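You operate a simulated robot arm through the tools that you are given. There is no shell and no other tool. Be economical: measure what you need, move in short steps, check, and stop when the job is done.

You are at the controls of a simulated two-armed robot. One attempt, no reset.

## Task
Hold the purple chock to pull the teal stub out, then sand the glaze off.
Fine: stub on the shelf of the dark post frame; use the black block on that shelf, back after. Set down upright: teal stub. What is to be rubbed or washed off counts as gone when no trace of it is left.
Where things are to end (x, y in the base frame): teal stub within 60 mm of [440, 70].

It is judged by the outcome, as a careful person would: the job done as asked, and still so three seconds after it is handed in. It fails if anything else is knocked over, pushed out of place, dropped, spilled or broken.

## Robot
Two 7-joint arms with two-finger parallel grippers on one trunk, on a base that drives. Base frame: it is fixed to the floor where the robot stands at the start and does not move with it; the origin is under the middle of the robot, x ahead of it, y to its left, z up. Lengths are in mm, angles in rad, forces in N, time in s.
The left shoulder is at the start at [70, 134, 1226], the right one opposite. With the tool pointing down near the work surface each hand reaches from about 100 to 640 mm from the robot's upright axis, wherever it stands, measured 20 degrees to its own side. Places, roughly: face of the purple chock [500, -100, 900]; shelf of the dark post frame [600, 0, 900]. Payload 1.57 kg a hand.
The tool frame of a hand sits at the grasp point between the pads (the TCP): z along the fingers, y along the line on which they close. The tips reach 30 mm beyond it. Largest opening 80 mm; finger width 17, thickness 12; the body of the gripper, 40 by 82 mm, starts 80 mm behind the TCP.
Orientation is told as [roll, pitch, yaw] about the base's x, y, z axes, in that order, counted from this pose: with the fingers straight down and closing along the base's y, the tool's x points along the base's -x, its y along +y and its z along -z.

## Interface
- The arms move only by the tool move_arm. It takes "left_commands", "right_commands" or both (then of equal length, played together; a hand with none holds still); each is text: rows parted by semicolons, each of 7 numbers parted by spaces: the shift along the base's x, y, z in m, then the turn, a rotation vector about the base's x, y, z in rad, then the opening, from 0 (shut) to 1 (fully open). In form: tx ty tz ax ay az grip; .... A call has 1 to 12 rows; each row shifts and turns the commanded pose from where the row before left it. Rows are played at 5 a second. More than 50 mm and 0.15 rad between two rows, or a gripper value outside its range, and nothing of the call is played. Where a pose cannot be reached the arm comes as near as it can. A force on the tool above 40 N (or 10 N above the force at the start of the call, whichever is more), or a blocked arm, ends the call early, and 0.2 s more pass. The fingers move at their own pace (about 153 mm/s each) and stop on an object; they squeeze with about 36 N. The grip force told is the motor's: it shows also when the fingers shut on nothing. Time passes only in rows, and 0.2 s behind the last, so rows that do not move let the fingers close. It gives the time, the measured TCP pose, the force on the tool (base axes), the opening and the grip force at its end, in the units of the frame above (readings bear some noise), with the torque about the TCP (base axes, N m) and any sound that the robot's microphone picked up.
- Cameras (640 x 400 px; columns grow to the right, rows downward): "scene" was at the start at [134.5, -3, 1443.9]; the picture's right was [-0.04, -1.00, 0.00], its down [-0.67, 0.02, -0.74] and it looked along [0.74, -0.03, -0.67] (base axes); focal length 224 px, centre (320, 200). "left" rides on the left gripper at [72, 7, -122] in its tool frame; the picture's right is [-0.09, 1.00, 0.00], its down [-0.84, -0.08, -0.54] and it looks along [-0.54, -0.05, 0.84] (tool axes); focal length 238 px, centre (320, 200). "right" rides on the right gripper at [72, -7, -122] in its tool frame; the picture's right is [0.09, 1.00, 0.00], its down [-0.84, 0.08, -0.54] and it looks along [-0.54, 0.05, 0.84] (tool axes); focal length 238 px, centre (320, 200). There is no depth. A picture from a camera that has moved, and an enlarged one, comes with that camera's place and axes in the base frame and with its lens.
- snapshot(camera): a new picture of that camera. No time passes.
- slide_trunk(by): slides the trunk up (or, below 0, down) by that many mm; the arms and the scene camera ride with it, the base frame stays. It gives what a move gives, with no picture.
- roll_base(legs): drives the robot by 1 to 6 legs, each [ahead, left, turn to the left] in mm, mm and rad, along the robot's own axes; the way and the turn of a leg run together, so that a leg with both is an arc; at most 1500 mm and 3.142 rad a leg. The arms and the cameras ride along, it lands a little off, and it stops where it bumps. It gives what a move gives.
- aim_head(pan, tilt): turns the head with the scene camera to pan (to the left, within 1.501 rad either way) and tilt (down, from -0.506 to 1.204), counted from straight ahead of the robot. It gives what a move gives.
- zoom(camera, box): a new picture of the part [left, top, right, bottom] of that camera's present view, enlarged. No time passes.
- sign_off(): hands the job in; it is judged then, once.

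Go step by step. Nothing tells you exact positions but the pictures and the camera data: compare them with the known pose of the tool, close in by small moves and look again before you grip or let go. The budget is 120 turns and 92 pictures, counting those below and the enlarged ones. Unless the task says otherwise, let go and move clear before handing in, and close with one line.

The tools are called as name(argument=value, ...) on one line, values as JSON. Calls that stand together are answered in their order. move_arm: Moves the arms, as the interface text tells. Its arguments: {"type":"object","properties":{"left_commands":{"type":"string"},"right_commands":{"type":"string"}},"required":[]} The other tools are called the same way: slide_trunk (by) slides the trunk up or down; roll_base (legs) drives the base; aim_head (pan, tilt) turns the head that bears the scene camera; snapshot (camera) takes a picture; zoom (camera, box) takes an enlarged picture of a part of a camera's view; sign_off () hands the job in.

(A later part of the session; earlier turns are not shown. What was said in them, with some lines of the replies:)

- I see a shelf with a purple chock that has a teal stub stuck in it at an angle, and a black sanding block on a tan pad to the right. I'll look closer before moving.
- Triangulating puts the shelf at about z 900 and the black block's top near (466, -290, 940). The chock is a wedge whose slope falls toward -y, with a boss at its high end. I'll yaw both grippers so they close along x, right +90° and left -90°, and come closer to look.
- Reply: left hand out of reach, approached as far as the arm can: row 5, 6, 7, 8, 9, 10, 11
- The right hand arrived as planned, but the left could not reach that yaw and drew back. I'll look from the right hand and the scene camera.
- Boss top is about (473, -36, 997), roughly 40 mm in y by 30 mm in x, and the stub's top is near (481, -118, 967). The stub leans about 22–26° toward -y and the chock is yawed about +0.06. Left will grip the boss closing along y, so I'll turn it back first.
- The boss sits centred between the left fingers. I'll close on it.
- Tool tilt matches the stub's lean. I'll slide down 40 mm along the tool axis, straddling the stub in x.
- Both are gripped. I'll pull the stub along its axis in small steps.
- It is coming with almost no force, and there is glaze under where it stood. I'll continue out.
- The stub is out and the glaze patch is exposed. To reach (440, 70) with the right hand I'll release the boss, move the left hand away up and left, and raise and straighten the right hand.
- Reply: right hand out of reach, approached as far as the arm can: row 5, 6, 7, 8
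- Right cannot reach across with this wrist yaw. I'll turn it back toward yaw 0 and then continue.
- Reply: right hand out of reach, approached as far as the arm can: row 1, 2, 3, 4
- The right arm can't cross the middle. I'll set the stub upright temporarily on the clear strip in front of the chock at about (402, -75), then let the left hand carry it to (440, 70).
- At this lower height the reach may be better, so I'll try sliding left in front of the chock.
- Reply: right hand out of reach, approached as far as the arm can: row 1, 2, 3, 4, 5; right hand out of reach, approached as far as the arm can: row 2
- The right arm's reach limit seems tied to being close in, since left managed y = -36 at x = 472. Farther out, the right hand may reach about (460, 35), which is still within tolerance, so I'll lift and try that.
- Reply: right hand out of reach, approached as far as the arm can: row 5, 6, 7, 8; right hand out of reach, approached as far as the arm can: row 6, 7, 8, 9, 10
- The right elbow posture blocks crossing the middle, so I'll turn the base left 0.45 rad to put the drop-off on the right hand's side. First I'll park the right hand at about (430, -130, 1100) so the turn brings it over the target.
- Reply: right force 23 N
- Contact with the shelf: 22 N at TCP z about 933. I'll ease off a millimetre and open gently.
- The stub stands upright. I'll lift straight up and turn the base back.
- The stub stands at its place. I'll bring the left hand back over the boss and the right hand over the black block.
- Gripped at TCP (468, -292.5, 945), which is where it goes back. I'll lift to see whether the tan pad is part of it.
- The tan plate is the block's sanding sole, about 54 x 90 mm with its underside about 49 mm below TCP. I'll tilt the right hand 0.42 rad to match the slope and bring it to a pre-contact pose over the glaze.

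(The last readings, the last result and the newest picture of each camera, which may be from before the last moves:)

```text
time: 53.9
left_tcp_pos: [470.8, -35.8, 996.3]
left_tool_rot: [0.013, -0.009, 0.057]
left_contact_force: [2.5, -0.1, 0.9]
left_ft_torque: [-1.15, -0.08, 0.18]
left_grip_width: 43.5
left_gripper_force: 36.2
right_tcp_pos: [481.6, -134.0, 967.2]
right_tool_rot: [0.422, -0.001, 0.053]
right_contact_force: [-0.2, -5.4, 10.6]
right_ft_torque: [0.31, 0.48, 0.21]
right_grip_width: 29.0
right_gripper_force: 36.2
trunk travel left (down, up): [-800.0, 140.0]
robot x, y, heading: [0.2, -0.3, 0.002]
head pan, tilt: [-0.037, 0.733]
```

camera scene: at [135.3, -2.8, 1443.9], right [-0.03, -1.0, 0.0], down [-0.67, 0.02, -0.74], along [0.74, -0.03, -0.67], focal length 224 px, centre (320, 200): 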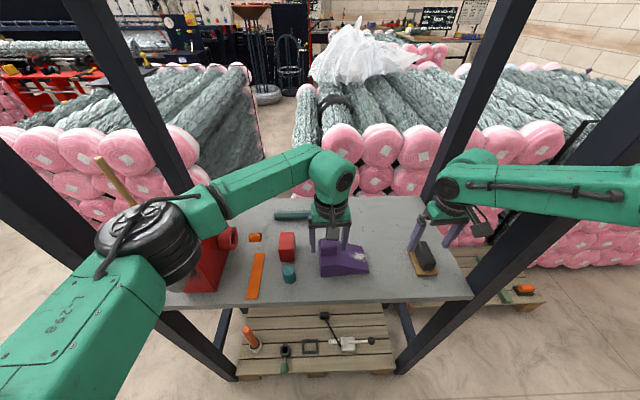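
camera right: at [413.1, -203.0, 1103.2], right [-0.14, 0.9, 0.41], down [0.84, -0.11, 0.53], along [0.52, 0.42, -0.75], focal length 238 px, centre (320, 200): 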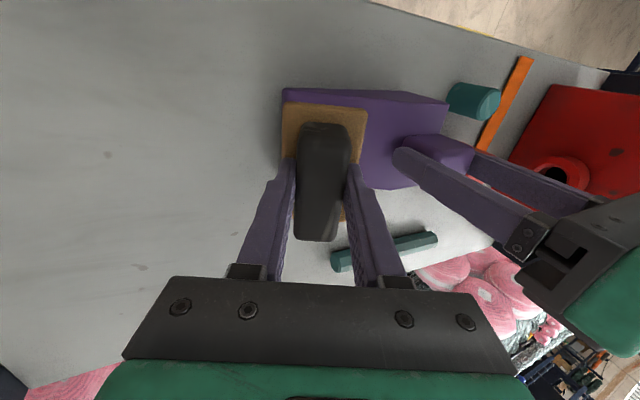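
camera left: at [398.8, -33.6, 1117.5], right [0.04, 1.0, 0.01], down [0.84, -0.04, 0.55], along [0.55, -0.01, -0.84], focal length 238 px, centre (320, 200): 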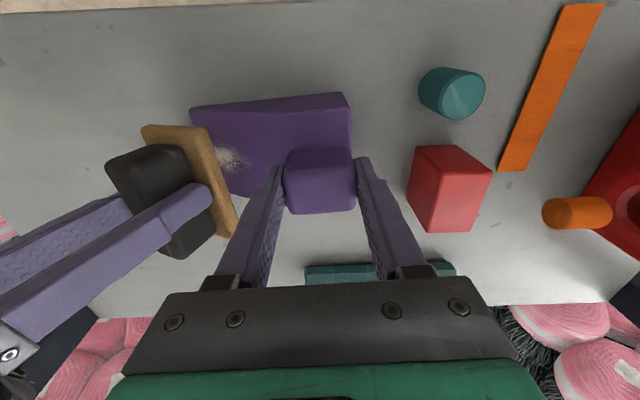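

First contact is at the sole's uphill, near corner, so the slope is a bit steeper than 0.42. I'll add a small tilt and press lightly again.

move_arm(right_commands="0 0 0 0.02 0.01 0 0.2;0 0 0 0.02 0.01 0 0.2;0 0.0004 -0.0009 0 0 0 0.2")

move_arm(right_commands="0 0.0004 -0.0009 0 0 0 0.2")

```text
time: 54.6
left_tcp_pos: [471.7, -36.2, 995.7]
left_tool_rot: [0.015, -0.009, 0.059]
left_contact_force: [0.2, 4.6, 3.6]
left_ft_torque: [-0.95, 0.1, 0.38]
left_grip_width: 43.3
left_gripper_force: 35.8
right_tcp_pos: [481.0, -132.9, 965.8]
right_tool_rot: [0.464, 0.015, 0.054]
right_contact_force: [2.4, -9.8, 8.1]
right_ft_torque: [0.08, -0.37, -0.39]
right_grip_width: 28.7
right_gripper_force: 35.8
trunk travel left (down, up): [-800.0, 140.0]
robot x, y, heading: [1.3, 3.1, 0.005]
head pan, tilt: [-0.037, 0.733]
```

```text
time: 55.0
left_tcp_pos: [472.0, -35.2, 996.4]
left_tool_rot: [0.013, -0.007, 0.06]
left_contact_force: [2.6, 6.4, -0.6]
left_ft_torque: [-0.94, 0.07, 0.56]
left_grip_width: 43.7
left_gripper_force: 36.2
right_tcp_pos: [481.0, -132.4, 966.5]
right_tool_rot: [0.464, 0.014, 0.052]
right_contact_force: [-0.4, -13.3, 15.9]
right_ft_torque: [0.39, -0.58, -0.43]
right_grip_width: 29.0
right_gripper_force: 35.4
trunk travel left (down, up): [-800.0, 140.0]
robot x, y, heading: [2.4, -1.2, 0.007]
head pan, tilt: [-0.037, 0.733]
```

zoom(camera="scene", box=[325, 220, 395, 280])

zoom(camera="left", box=[100, 80, 300, 240])

```text
6.67 times, centred on (360, 250) of scene
camera zoom: at [132.5, -3.8, 1444.3], right [-0.03, -1.0, 0.0], down [-0.67, 0.02, -0.74], along [0.74, -0.02, -0.67], focal length 1492 px, centre (53, -133)
```

zoom: 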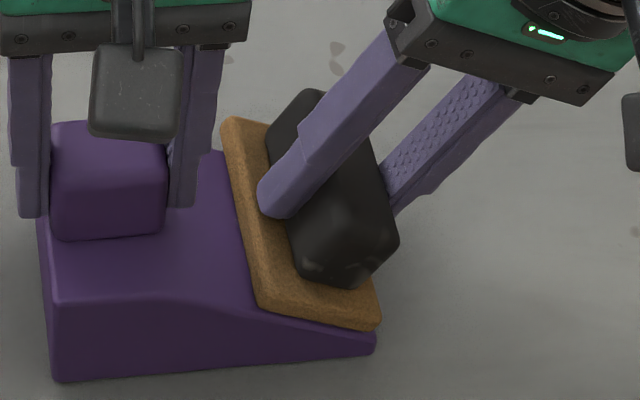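

```text
2.50 times, centred on (200, 160) of left
camera zoom: at [398.0, -34.0, 1117.6], right [0.03, 1.0, 0.02], down [0.84, -0.04, 0.55], along [0.55, -0.01, -0.84], focal length 596 px, centre (620, 300)
```

zoom: 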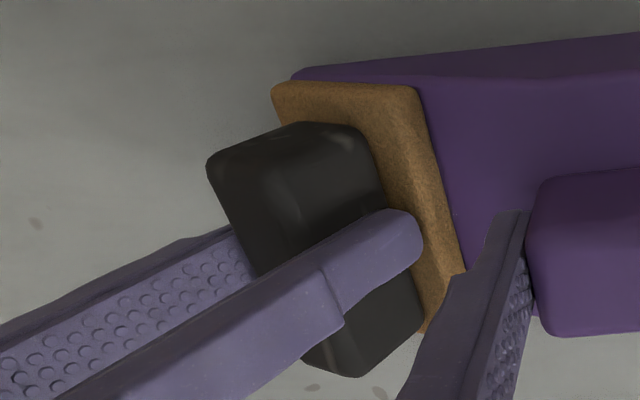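

The sole's lower edge still gaps, and the slope measures about 0.54 rad in this view. I'll back off, tilt more, shift downhill a little and re-approach.

move_arm(right_commands="0 -0.0016 0.0036 0 0 0 0.2;0 -0.005 -0.0025 0.04 -0.004 0 0.2;0 -0.004 -0.002 0.036 -0.004 0 0.2")

move_arm(right_commands="0 0.0005 -0.0009 0 0 0 0.2;0 0.0005 -0.0009 0 0 0 0.2")

zoom(camera="scene", box=[325, 220, 395, 280])

```text
time: 55.9
left_tcp_pos: [472.9, -34.9, 995.3]
left_tool_rot: [0.012, -0.009, 0.057]
left_contact_force: [-0.9, 0.3, 1.9]
left_ft_torque: [-0.42, -0.22, -0.08]
left_grip_width: 43.8
left_gripper_force: 36.0
right_tcp_pos: [480.4, -140.8, 964.2]
right_tool_rot: [0.537, 0.008, 0.058]
right_contact_force: [-0.3, 0.2, 0.0]
right_ft_torque: [-0.03, 0.02, 0.01]
right_grip_width: 29.0
right_gripper_force: 36.1
trunk travel left (down, up): [-800.0, 140.0]
robot x, y, heading: [1.7, 0.8, -0.001]
head pan, tilt: [-0.037, 0.733]
```

```text
time: 56.5
left_tcp_pos: [470.9, -35.2, 995.6]
left_tool_rot: [0.012, -0.009, 0.058]
left_contact_force: [0.2, 0.7, 1.7]
left_ft_torque: [-0.37, -0.21, -0.1]
left_grip_width: 43.9
left_gripper_force: 36.7
right_tcp_pos: [481.0, -139.9, 963.1]
right_tool_rot: [0.538, 0.006, 0.054]
right_contact_force: [-1.9, -2.2, 4.7]
right_ft_torque: [-0.13, 0.16, 0.08]
right_grip_width: 29.1
right_gripper_force: 36.1
trunk travel left (down, up): [-800.0, 140.0]
robot x, y, heading: [-4.0, -3.3, -0.0]
head pan, tilt: [-0.037, 0.733]
```

```text
6.67 times, centred on (360, 250) of scene
camera zoom: at [133.2, -2.8, 1444.2], right [-0.03, -1.0, 0.0], down [-0.67, 0.02, -0.74], along [0.74, -0.03, -0.67], focal length 1492 px, centre (53, -133)
```

zoom: 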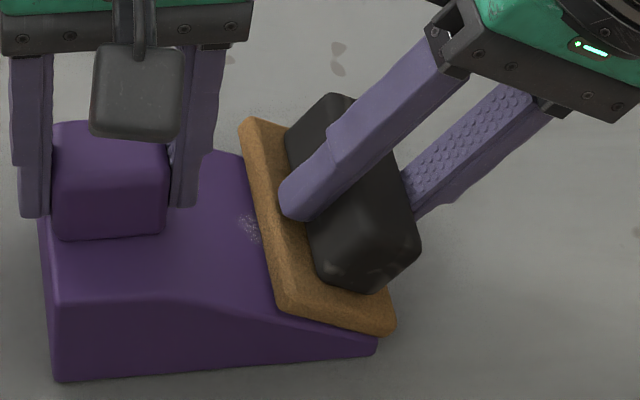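

Contact is now at the downhill edge, so the right tilt lies between, about 0.50. I'll set that, shift uphill and press.

move_arm(right_commands="0 -0.0008 0.0015 -0.036 0 0 0.2;0 0.008 0.0044 0 0 0 0.2;0 0.0007 -0.0013 0 0 0 0.2")

move_arm(right_commands="0 0.0005 -0.0009 0 0 0 0.2;0 0.0005 -0.0009 0 0 0 0.2")

```text
time: 57.2
left_tcp_pos: [471.9, -34.2, 996.4]
left_tool_rot: [0.012, -0.008, 0.057]
left_contact_force: [-0.5, 0.7, 3.9]
left_ft_torque: [-0.63, -0.16, -0.09]
left_grip_width: 43.7
left_gripper_force: 36.0
right_tcp_pos: [480.1, -132.5, 967.6]
right_tool_rot: [0.502, 0.008, 0.056]
right_contact_force: [0.0, -0.6, -0.7]
right_ft_torque: [0.01, 0.0, -0.01]
right_grip_width: 28.9
right_gripper_force: 35.9
trunk travel left (down, up): [-800.0, 140.0]
robot x, y, heading: [2.9, 5.4, 0.003]
head pan, tilt: [-0.037, 0.733]
```

```text
time: 57.9
left_tcp_pos: [471.2, -34.8, 995.4]
left_tool_rot: [0.014, -0.009, 0.058]
left_contact_force: [1.3, 0.3, 1.5]
left_ft_torque: [-0.57, 0.21, 0.26]
left_grip_width: 43.5
left_gripper_force: 35.9
right_tcp_pos: [481.0, -130.9, 965.4]
right_tool_rot: [0.502, 0.006, 0.056]
right_contact_force: [-2.4, -4.3, 7.7]
right_ft_torque: [-0.26, 0.11, 0.01]
right_grip_width: 28.9
right_gripper_force: 36.4
trunk travel left (down, up): [-800.0, 140.0]
robot x, y, heading: [0.6, -0.1, 0.003]
head pan, tilt: [-0.037, 0.733]
```

move_arm(right_commands="0 0 0 -0.018 0 0 0.2;0 0.0004 -0.0009 0 0 0 0.2")

move_arm(right_commands="0 0.0003 -0.0006 0 0 0 0.2")

```text
time: 58.5
left_tcp_pos: [471.3, -36.1, 996.3]
left_tool_rot: [0.013, -0.01, 0.058]
left_contact_force: [5.2, -1.9, 0.3]
left_ft_torque: [-0.34, 0.08, 0.59]
left_grip_width: 43.6
left_gripper_force: 36.5
right_tcp_pos: [480.2, -132.7, 965.9]
right_tool_rot: [0.485, 0.004, 0.056]
right_contact_force: [-3.0, -1.9, 21.4]
right_ft_torque: [-0.22, 0.19, 0.02]
right_grip_width: 28.9
right_gripper_force: 35.9
trunk travel left (down, up): [-800.0, 140.0]
robot x, y, heading: [0.4, -0.1, 0.01]
head pan, tilt: [-0.037, 0.733]
```

```text
time: 58.9
left_tcp_pos: [471.2, -34.6, 996.1]
left_tool_rot: [0.014, -0.01, 0.057]
left_contact_force: [9.0, -2.0, -2.8]
left_ft_torque: [-0.3, -0.15, 0.68]
left_grip_width: 43.7
left_gripper_force: 35.5
right_tcp_pos: [480.1, -131.7, 967.0]
right_tool_rot: [0.485, 0.004, 0.053]
right_contact_force: [-1.5, -3.3, 29.3]
right_ft_torque: [-0.04, 0.27, 0.11]
right_grip_width: 29.2
right_gripper_force: 35.6
trunk travel left (down, up): [-800.0, 140.0]
robot x, y, heading: [-1.2, -1.7, 0.004]
head pan, tilt: [-0.037, 0.733]
```

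Pressed roughly flat now, with about 27 N normal. I'll ease slightly and rub along the slope.

move_arm(right_commands="0 -0.0002 0.0005 0 0 0 0.2;-0.0003 0.0053 0.0028 0 0 0 0.2;-0.0003 0.0053 0.0028 0 0 0 0.2;0.0003 -0.0053 -0.0028 0 0 0 0.2;0.0003 -0.0053 -0.0028 0 0 0 0.2;0.0003 -0.0053 -0.0028 0 0 0 0.2;0.0002 -0.0035 -0.0019 0 0 0 0.2;-0.0003 0.0053 0.0028 0 0 0 0.2;-0.0002 0.0035 0.0019 0 0 0 0.2")

zoom(camera="scene", box=[325, 220, 395, 280])

```text
time: 60.1
left_tcp_pos: [469.6, -35.2, 996.2]
left_tool_rot: [0.011, -0.011, 0.057]
left_contact_force: [1.1, 4.2, 5.0]
left_ft_torque: [-0.63, 0.55, 0.0]
left_grip_width: 43.6
left_gripper_force: 35.8
right_tcp_pos: [480.9, -127.1, 968.0]
right_tool_rot: [0.492, 0.004, 0.058]
right_contact_force: [-3.2, -2.8, 8.0]
right_ft_torque: [-0.22, 0.28, 0.04]
right_grip_width: 28.9
right_gripper_force: 35.6
trunk travel left (down, up): [-800.0, 140.0]
robot x, y, heading: [0.5, -0.7, 0.008]
head pan, tilt: [-0.037, 0.733]
stopped in row 6 (right hand): the force on the tool passed its limit at 43 N (the readings are from after the stop); the commanded pose is now the measured one
```

```text
6.67 times, centred on (360, 250) of scene
camera zoom: at [131.1, -1.8, 1444.1], right [-0.03, -1.0, 0.0], down [-0.67, 0.02, -0.74], along [0.74, -0.03, -0.67], focal length 1492 px, centre (53, -133)
```

zoom: 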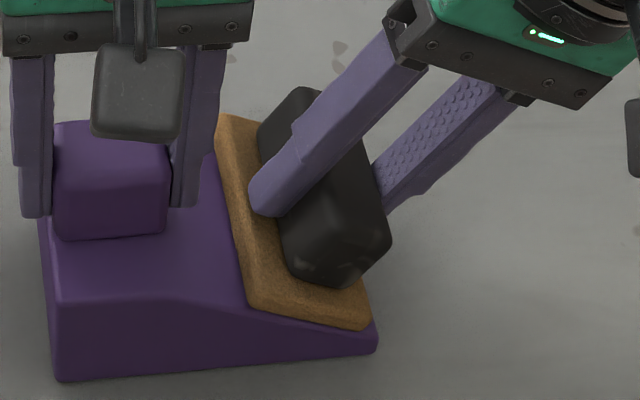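

I'm over the force limit, so I'll use lighter pressure and rub across in x first.

move_arm(right_commands="0.006 0 0 0 0 0 0.2;0.006 0 0 0 0 0 0.2;-0.006 0 0 0 0 0 0.2;-0.006 0 0 0 0 0 0.2;-0.006 0 0 0 0 0 0.2;-0.006 0 0 0 0 0 0.2;0.006 0 0 0 0 0 0.2;0.006 0 0 0 0 0 0.2")

```text
time: 61.9
left_tcp_pos: [469.5, -33.8, 995.7]
left_tool_rot: [0.012, -0.014, 0.061]
left_contact_force: [4.0, 5.7, 6.0]
left_ft_torque: [-0.43, 0.02, 0.35]
left_grip_width: 43.7
left_gripper_force: 35.7
right_tcp_pos: [478.2, -128.0, 967.7]
right_tool_rot: [0.492, 0.004, 0.06]
right_contact_force: [-2.0, -3.6, 4.9]
right_ft_torque: [-0.19, 0.26, 0.08]
right_grip_width: 28.9
right_gripper_force: 36.4
trunk travel left (down, up): [-800.0, 140.0]
robot x, y, heading: [0.3, 3.0, 0.005]
head pan, tilt: [-0.037, 0.733]
```

move_arm(right_commands="0.0002 -0.004 -0.0021 0 0 0 0.2;0.0002 -0.004 -0.0021 0 0 0 0.2;0.006 0 0 0 0 0 0.2;0.006 0 0 0 0 0 0.2;-0.006 0 0 0 0 0 0.2;-0.006 0 0 0 0 0 0.2;-0.006 0 0 0 0 0 0.2;-0.006 0 0 0 0 0 0.2;0.006 0 0 0 0 0 0.2;0.006 0 0 0 0 0 0.2")

zoom(camera="scene", box=[325, 220, 395, 280])

```text
time: 64.1
left_tcp_pos: [470.2, -34.0, 996.7]
left_tool_rot: [0.009, -0.014, 0.06]
left_contact_force: [2.6, 7.4, 6.3]
left_ft_torque: [-0.15, -0.69, 0.89]
left_grip_width: 43.4
left_gripper_force: 36.3
right_tcp_pos: [477.5, -137.1, 963.4]
right_tool_rot: [0.491, 0.006, 0.059]
right_contact_force: [-7.1, -5.0, 12.4]
right_ft_torque: [-0.32, 0.37, -0.09]
right_grip_width: 29.2
right_gripper_force: 35.3
trunk travel left (down, up): [-800.0, 140.0]
robot x, y, heading: [1.4, -2.3, 0.002]
head pan, tilt: [-0.037, 0.733]
```

```text
6.67 times, centred on (360, 250) of scene
camera zoom: at [129.9, -1.3, 1444.3], right [-0.03, -1.0, 0.0], down [-0.67, 0.02, -0.75], along [0.74, -0.03, -0.67], focal length 1492 px, centre (53, -133)
```

zoom: 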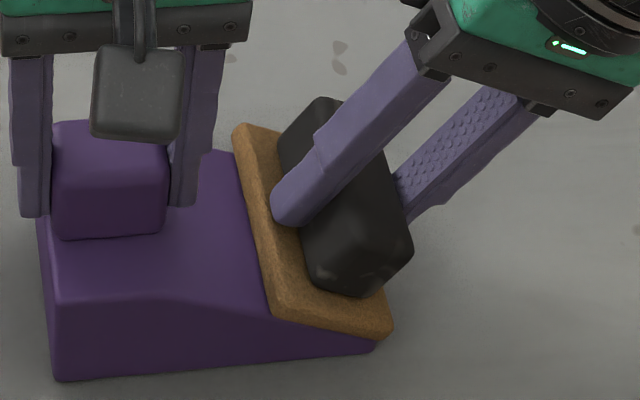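

move_arm(right_commands="0 -0.005 0.009 0 0 0 0.2;0 -0.014 0.02 0 0 0 0.2;0 -0.03 0.02 0 0 0 0.2;0 -0.03 0.01 0 0 0 0.2")

zoom(camera="scene", box=[325, 220, 395, 280])

zoom(camera="left", box=[160, 80, 300, 220])

```text
time: 65.1
left_tcp_pos: [471.2, -33.7, 995.0]
left_tool_rot: [0.011, -0.01, 0.059]
left_contact_force: [-2.1, 6.7, 10.0]
left_ft_torque: [-0.6, -0.45, 0.14]
left_grip_width: 43.6
left_gripper_force: 35.5
right_tcp_pos: [476.8, -212.5, 1024.2]
right_tool_rot: [0.492, 0.004, 0.057]
right_contact_force: [0.9, 0.2, -0.2]
right_ft_torque: [0.0, 0.01, -0.01]
right_grip_width: 28.7
right_gripper_force: 36.6
trunk travel left (down, up): [-800.0, 140.0]
robot x, y, heading: [-0.3, 1.2, 0.006]
head pan, tilt: [-0.037, 0.733]
```

```text
6.67 times, centred on (360, 250) of scene
camera zoom: at [131.6, -0.6, 1444.3], right [-0.03, -1.0, 0.0], down [-0.67, 0.02, -0.74], along [0.74, -0.03, -0.67], focal length 1492 px, centre (53, -133)
```

zoom: 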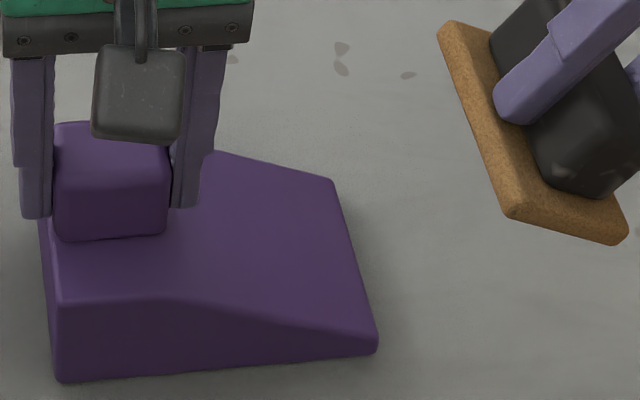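

```text
2.86 times, centred on (230, 150) of left
camera zoom: at [397.1, -32.0, 1117.3], right [0.03, 1.0, 0.01], down [0.83, -0.03, 0.55], along [0.55, -0.01, -0.83], focal length 681 px, centre (577, 343)
```

zoom: 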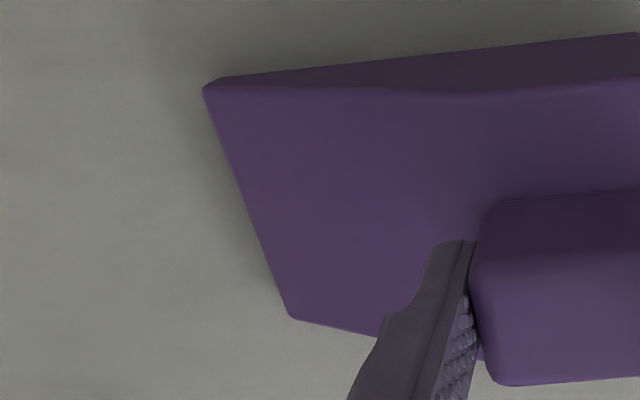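

The glaze is completely gone in both views. I'll take the block back to its spot, levelled.

move_arm(right_commands="-0.0013 -0.0114 0 -0.0685 -0.003 -0.004 0.2;-0.0013 -0.0114 0 -0.0685 -0.003 -0.004 0.2;-0.0013 -0.0114 0 -0.0685 -0.003 -0.004 0.2;-0.0013 -0.0114 0 -0.0685 -0.003 -0.004 0.2;-0.0013 -0.0114 0 -0.0685 -0.003 -0.004 0.2;-0.0013 -0.0114 0 -0.0685 -0.003 -0.004 0.2;-0.0013 -0.0114 0 -0.0685 -0.003 -0.004 0.2")

snapshot(camera="right")

```text
time: 66.7
left_tcp_pos: [470.8, -34.6, 995.7]
left_tool_rot: [0.009, -0.01, 0.058]
left_contact_force: [-2.0, 4.7, 8.4]
left_ft_torque: [-0.7, -0.15, -0.09]
left_grip_width: 43.6
left_gripper_force: 35.9
right_tcp_pos: [470.8, -291.7, 1024.0]
right_tool_rot: [0.012, 0.003, 0.028]
right_contact_force: [-0.3, 0.3, -1.2]
right_ft_torque: [-0.01, 0.01, -0.01]
right_grip_width: 29.0
right_gripper_force: 36.3
trunk travel left (down, up): [-800.0, 140.0]
robot x, y, heading: [0.9, 2.0, 0.001]
head pan, tilt: [-0.037, 0.733]
```

```text
19 pictures are left
camera right: at [400.2, -300.9, 1144.8], right [-0.12, 0.99, 0.01], down [0.84, 0.09, 0.54], along [0.53, 0.07, -0.84], focal length 238 px, centre (320, 200)
```

right: 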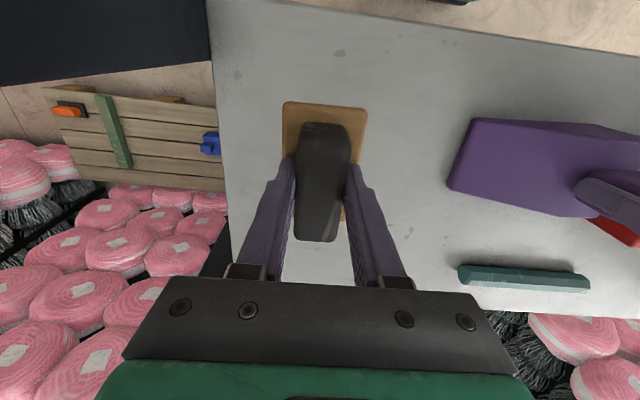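

move_arm(right_commands="-0.001 0 -0.02 0 0 0 0.2;-0.001 -0.001 -0.02 0 0 0 0.2;-0.001 0 -0.02 0 0 0 0.2;0 0 -0.011 0 0 0 0.2;0 0 -0.004 0 0 0 0.2")

move_arm(right_commands="0 0 -0.002 0 0 0 0.2;0 0 -0.0015 0 0 0 0.2")

```text
time: 67.9
left_tcp_pos: [471.3, -33.7, 995.8]
left_tool_rot: [0.008, -0.011, 0.06]
left_contact_force: [-2.5, 4.7, 8.8]
left_ft_torque: [-0.73, 0.06, -0.1]
left_grip_width: 43.5
left_gripper_force: 35.5
right_tcp_pos: [468.6, -293.8, 947.9]
right_tool_rot: [0.011, 0.003, 0.028]
right_contact_force: [0.4, 0.3, -1.3]
right_ft_torque: [-0.03, -0.03, 0.0]
right_grip_width: 29.1
right_gripper_force: 36.0
trunk travel left (down, up): [-800.0, 140.0]
robot x, y, heading: [2.4, -3.1, 0.006]
head pan, tilt: [-0.037, 0.733]
```

```text
time: 68.5
left_tcp_pos: [471.6, -34.3, 995.8]
left_tool_rot: [0.009, -0.011, 0.059]
left_contact_force: [-0.7, 3.4, 7.8]
left_ft_torque: [-0.68, 0.1, -0.04]
left_grip_width: 43.2
left_gripper_force: 35.8
right_tcp_pos: [469.1, -294.2, 944.1]
right_tool_rot: [0.013, 0.004, 0.028]
right_contact_force: [0.2, 0.9, 2.6]
right_ft_torque: [-0.07, -0.13, -0.01]
right_grip_width: 29.0
right_gripper_force: 36.2
trunk travel left (down, up): [-800.0, 140.0]
robot x, y, heading: [-1.6, 5.8, 0.01]
head pan, tilt: [-0.037, 0.733]
```

move_arm(right_commands="0 0 -0.001 0 0 0 0.2;0 0 0 0 0 0 0.2;0 0 0 0 0 0 0.45;0 0 0 0 0 0 0.7;0 0 0 0 0 0 0.8;0 0 0 0 0 0 0.8", left_commands="0 0 0 0 0 0 0.3;0 0 0 0 0 0 0.3;0 0 0 0 0 0 0.6;0 0 0 0 0 0 0.8;0 0 0 0 0 0 0.8;0 0 0 0 0 0 0.8")

move_arm(left_commands="0 0 0.015 0 0 0 0.8;0 0 0.03 0 0 0 0.8;0 0 0.04 0 0 0 0.8;-0.01 0.02 0.04 0 0 0 0.8;-0.014 0.04 0.02 0 0 0 0.8;-0.014 0.045 0.01 0 0 0 0.8;-0.014 0.045 0.01 0 0 0 0.8", right_commands="0 0 0.015 0 0 0 0.8;0 0 0.03 0 0 0 0.8;0 0 0.03 0 0 0 0.8;0 0 0.04 0 0 0 0.8;0 0 0.03 0 0 0 0.8;0 0 0.03 0 0 0 0.8;-0.03 0 0.02 0 0 0 0.8")

snapshot(camera="scene")

snapshot(camera="right")

zoom(camera="scene", box=[260, 220, 450, 300])

```text
time: 69.9
left_tcp_pos: [472.4, -34.4, 994.0]
left_tool_rot: [0.01, -0.008, 0.06]
left_contact_force: [-1.0, 0.2, 0.1]
left_ft_torque: [0.0, -0.03, -0.01]
left_grip_width: 64.0
left_gripper_force: 0.1
right_tcp_pos: [468.7, -296.0, 942.6]
right_tool_rot: [0.012, 0.006, 0.028]
right_contact_force: [0.2, 0.3, 1.0]
right_ft_torque: [-0.02, -0.02, 0.02]
right_grip_width: 63.9
right_gripper_force: 0.1
trunk travel left (down, up): [-800.0, 140.0]
robot x, y, heading: [0.9, -2.0, 0.003]
head pan, tilt: [-0.037, 0.733]
```

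```text
time: 71.5
left_tcp_pos: [415.3, 119.3, 1159.7]
left_tool_rot: [0.011, -0.013, 0.057]
left_contact_force: [-0.5, 0.4, -0.8]
left_ft_torque: [-0.04, 0.0, -0.04]
left_grip_width: 64.0
left_gripper_force: 0.1
right_tcp_pos: [435.8, -295.4, 1138.3]
right_tool_rot: [0.01, 0.004, 0.027]
right_contact_force: [0.3, -0.1, 0.5]
right_ft_torque: [-0.04, -0.02, -0.03]
right_grip_width: 63.9
right_gripper_force: 0.1
trunk travel left (down, up): [-800.0, 140.0]
robot x, y, heading: [-1.1, 2.0, 0.001]
head pan, tilt: [-0.037, 0.733]
```

```text
18 pictures are left
camera scene: at [129.9, -0.5, 1444.4], right [-0.03, -1.0, 0.0], down [-0.67, 0.02, -0.75], along [0.74, -0.03, -0.67], focal length 224 px, centre (320, 200)
```

scene: 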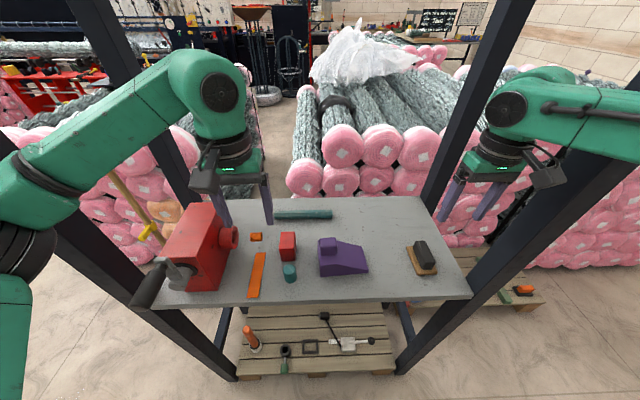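

```text
17 pictures are left
camera right: at [363.8, -303.6, 1260.1], right [-0.12, 0.99, 0.01], down [0.84, 0.09, 0.54], along [0.54, 0.08, -0.84], focal length 238 px, centre (320, 200)
```

right: 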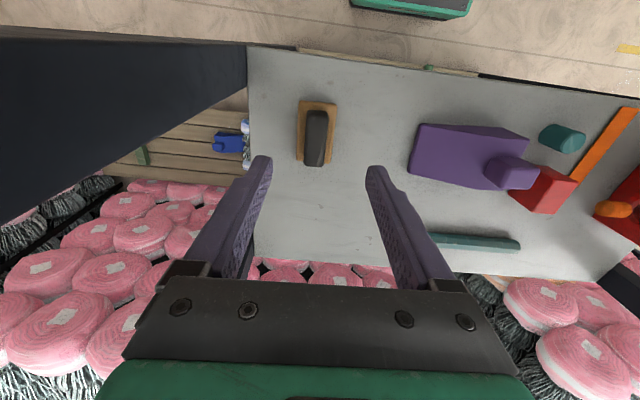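

```text
3.37 times, centred on (355, 260) of scene
camera zoom: at [129.9, -0.5, 1444.4], right [-0.03, -1.0, 0.0], down [-0.67, 0.02, -0.75], along [0.74, -0.03, -0.67], focal length 754 px, centre (202, -2)
```

zoom: 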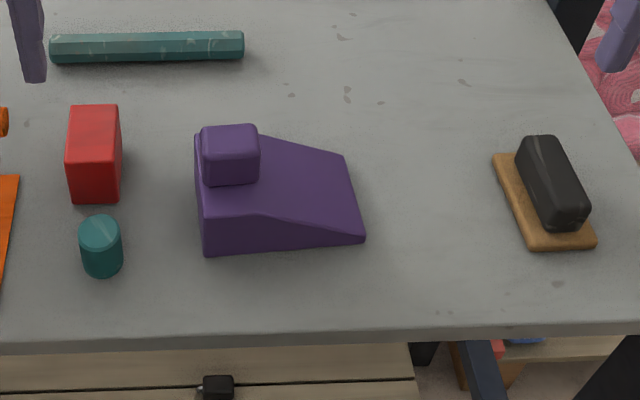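

The stub is upright at about (436, 66). The slope is clean, the block is back on its spot, and both hands are empty and clear, so I'm handing it in.

sign_off()

```text
The job is handed in.
```

I pulled the teal stub out of the held chock and set it upright at about (436, 66). The glaze is sanded off with no trace visible from the cameras, and the black block is back in its place; both hands are clear and I have signed off.
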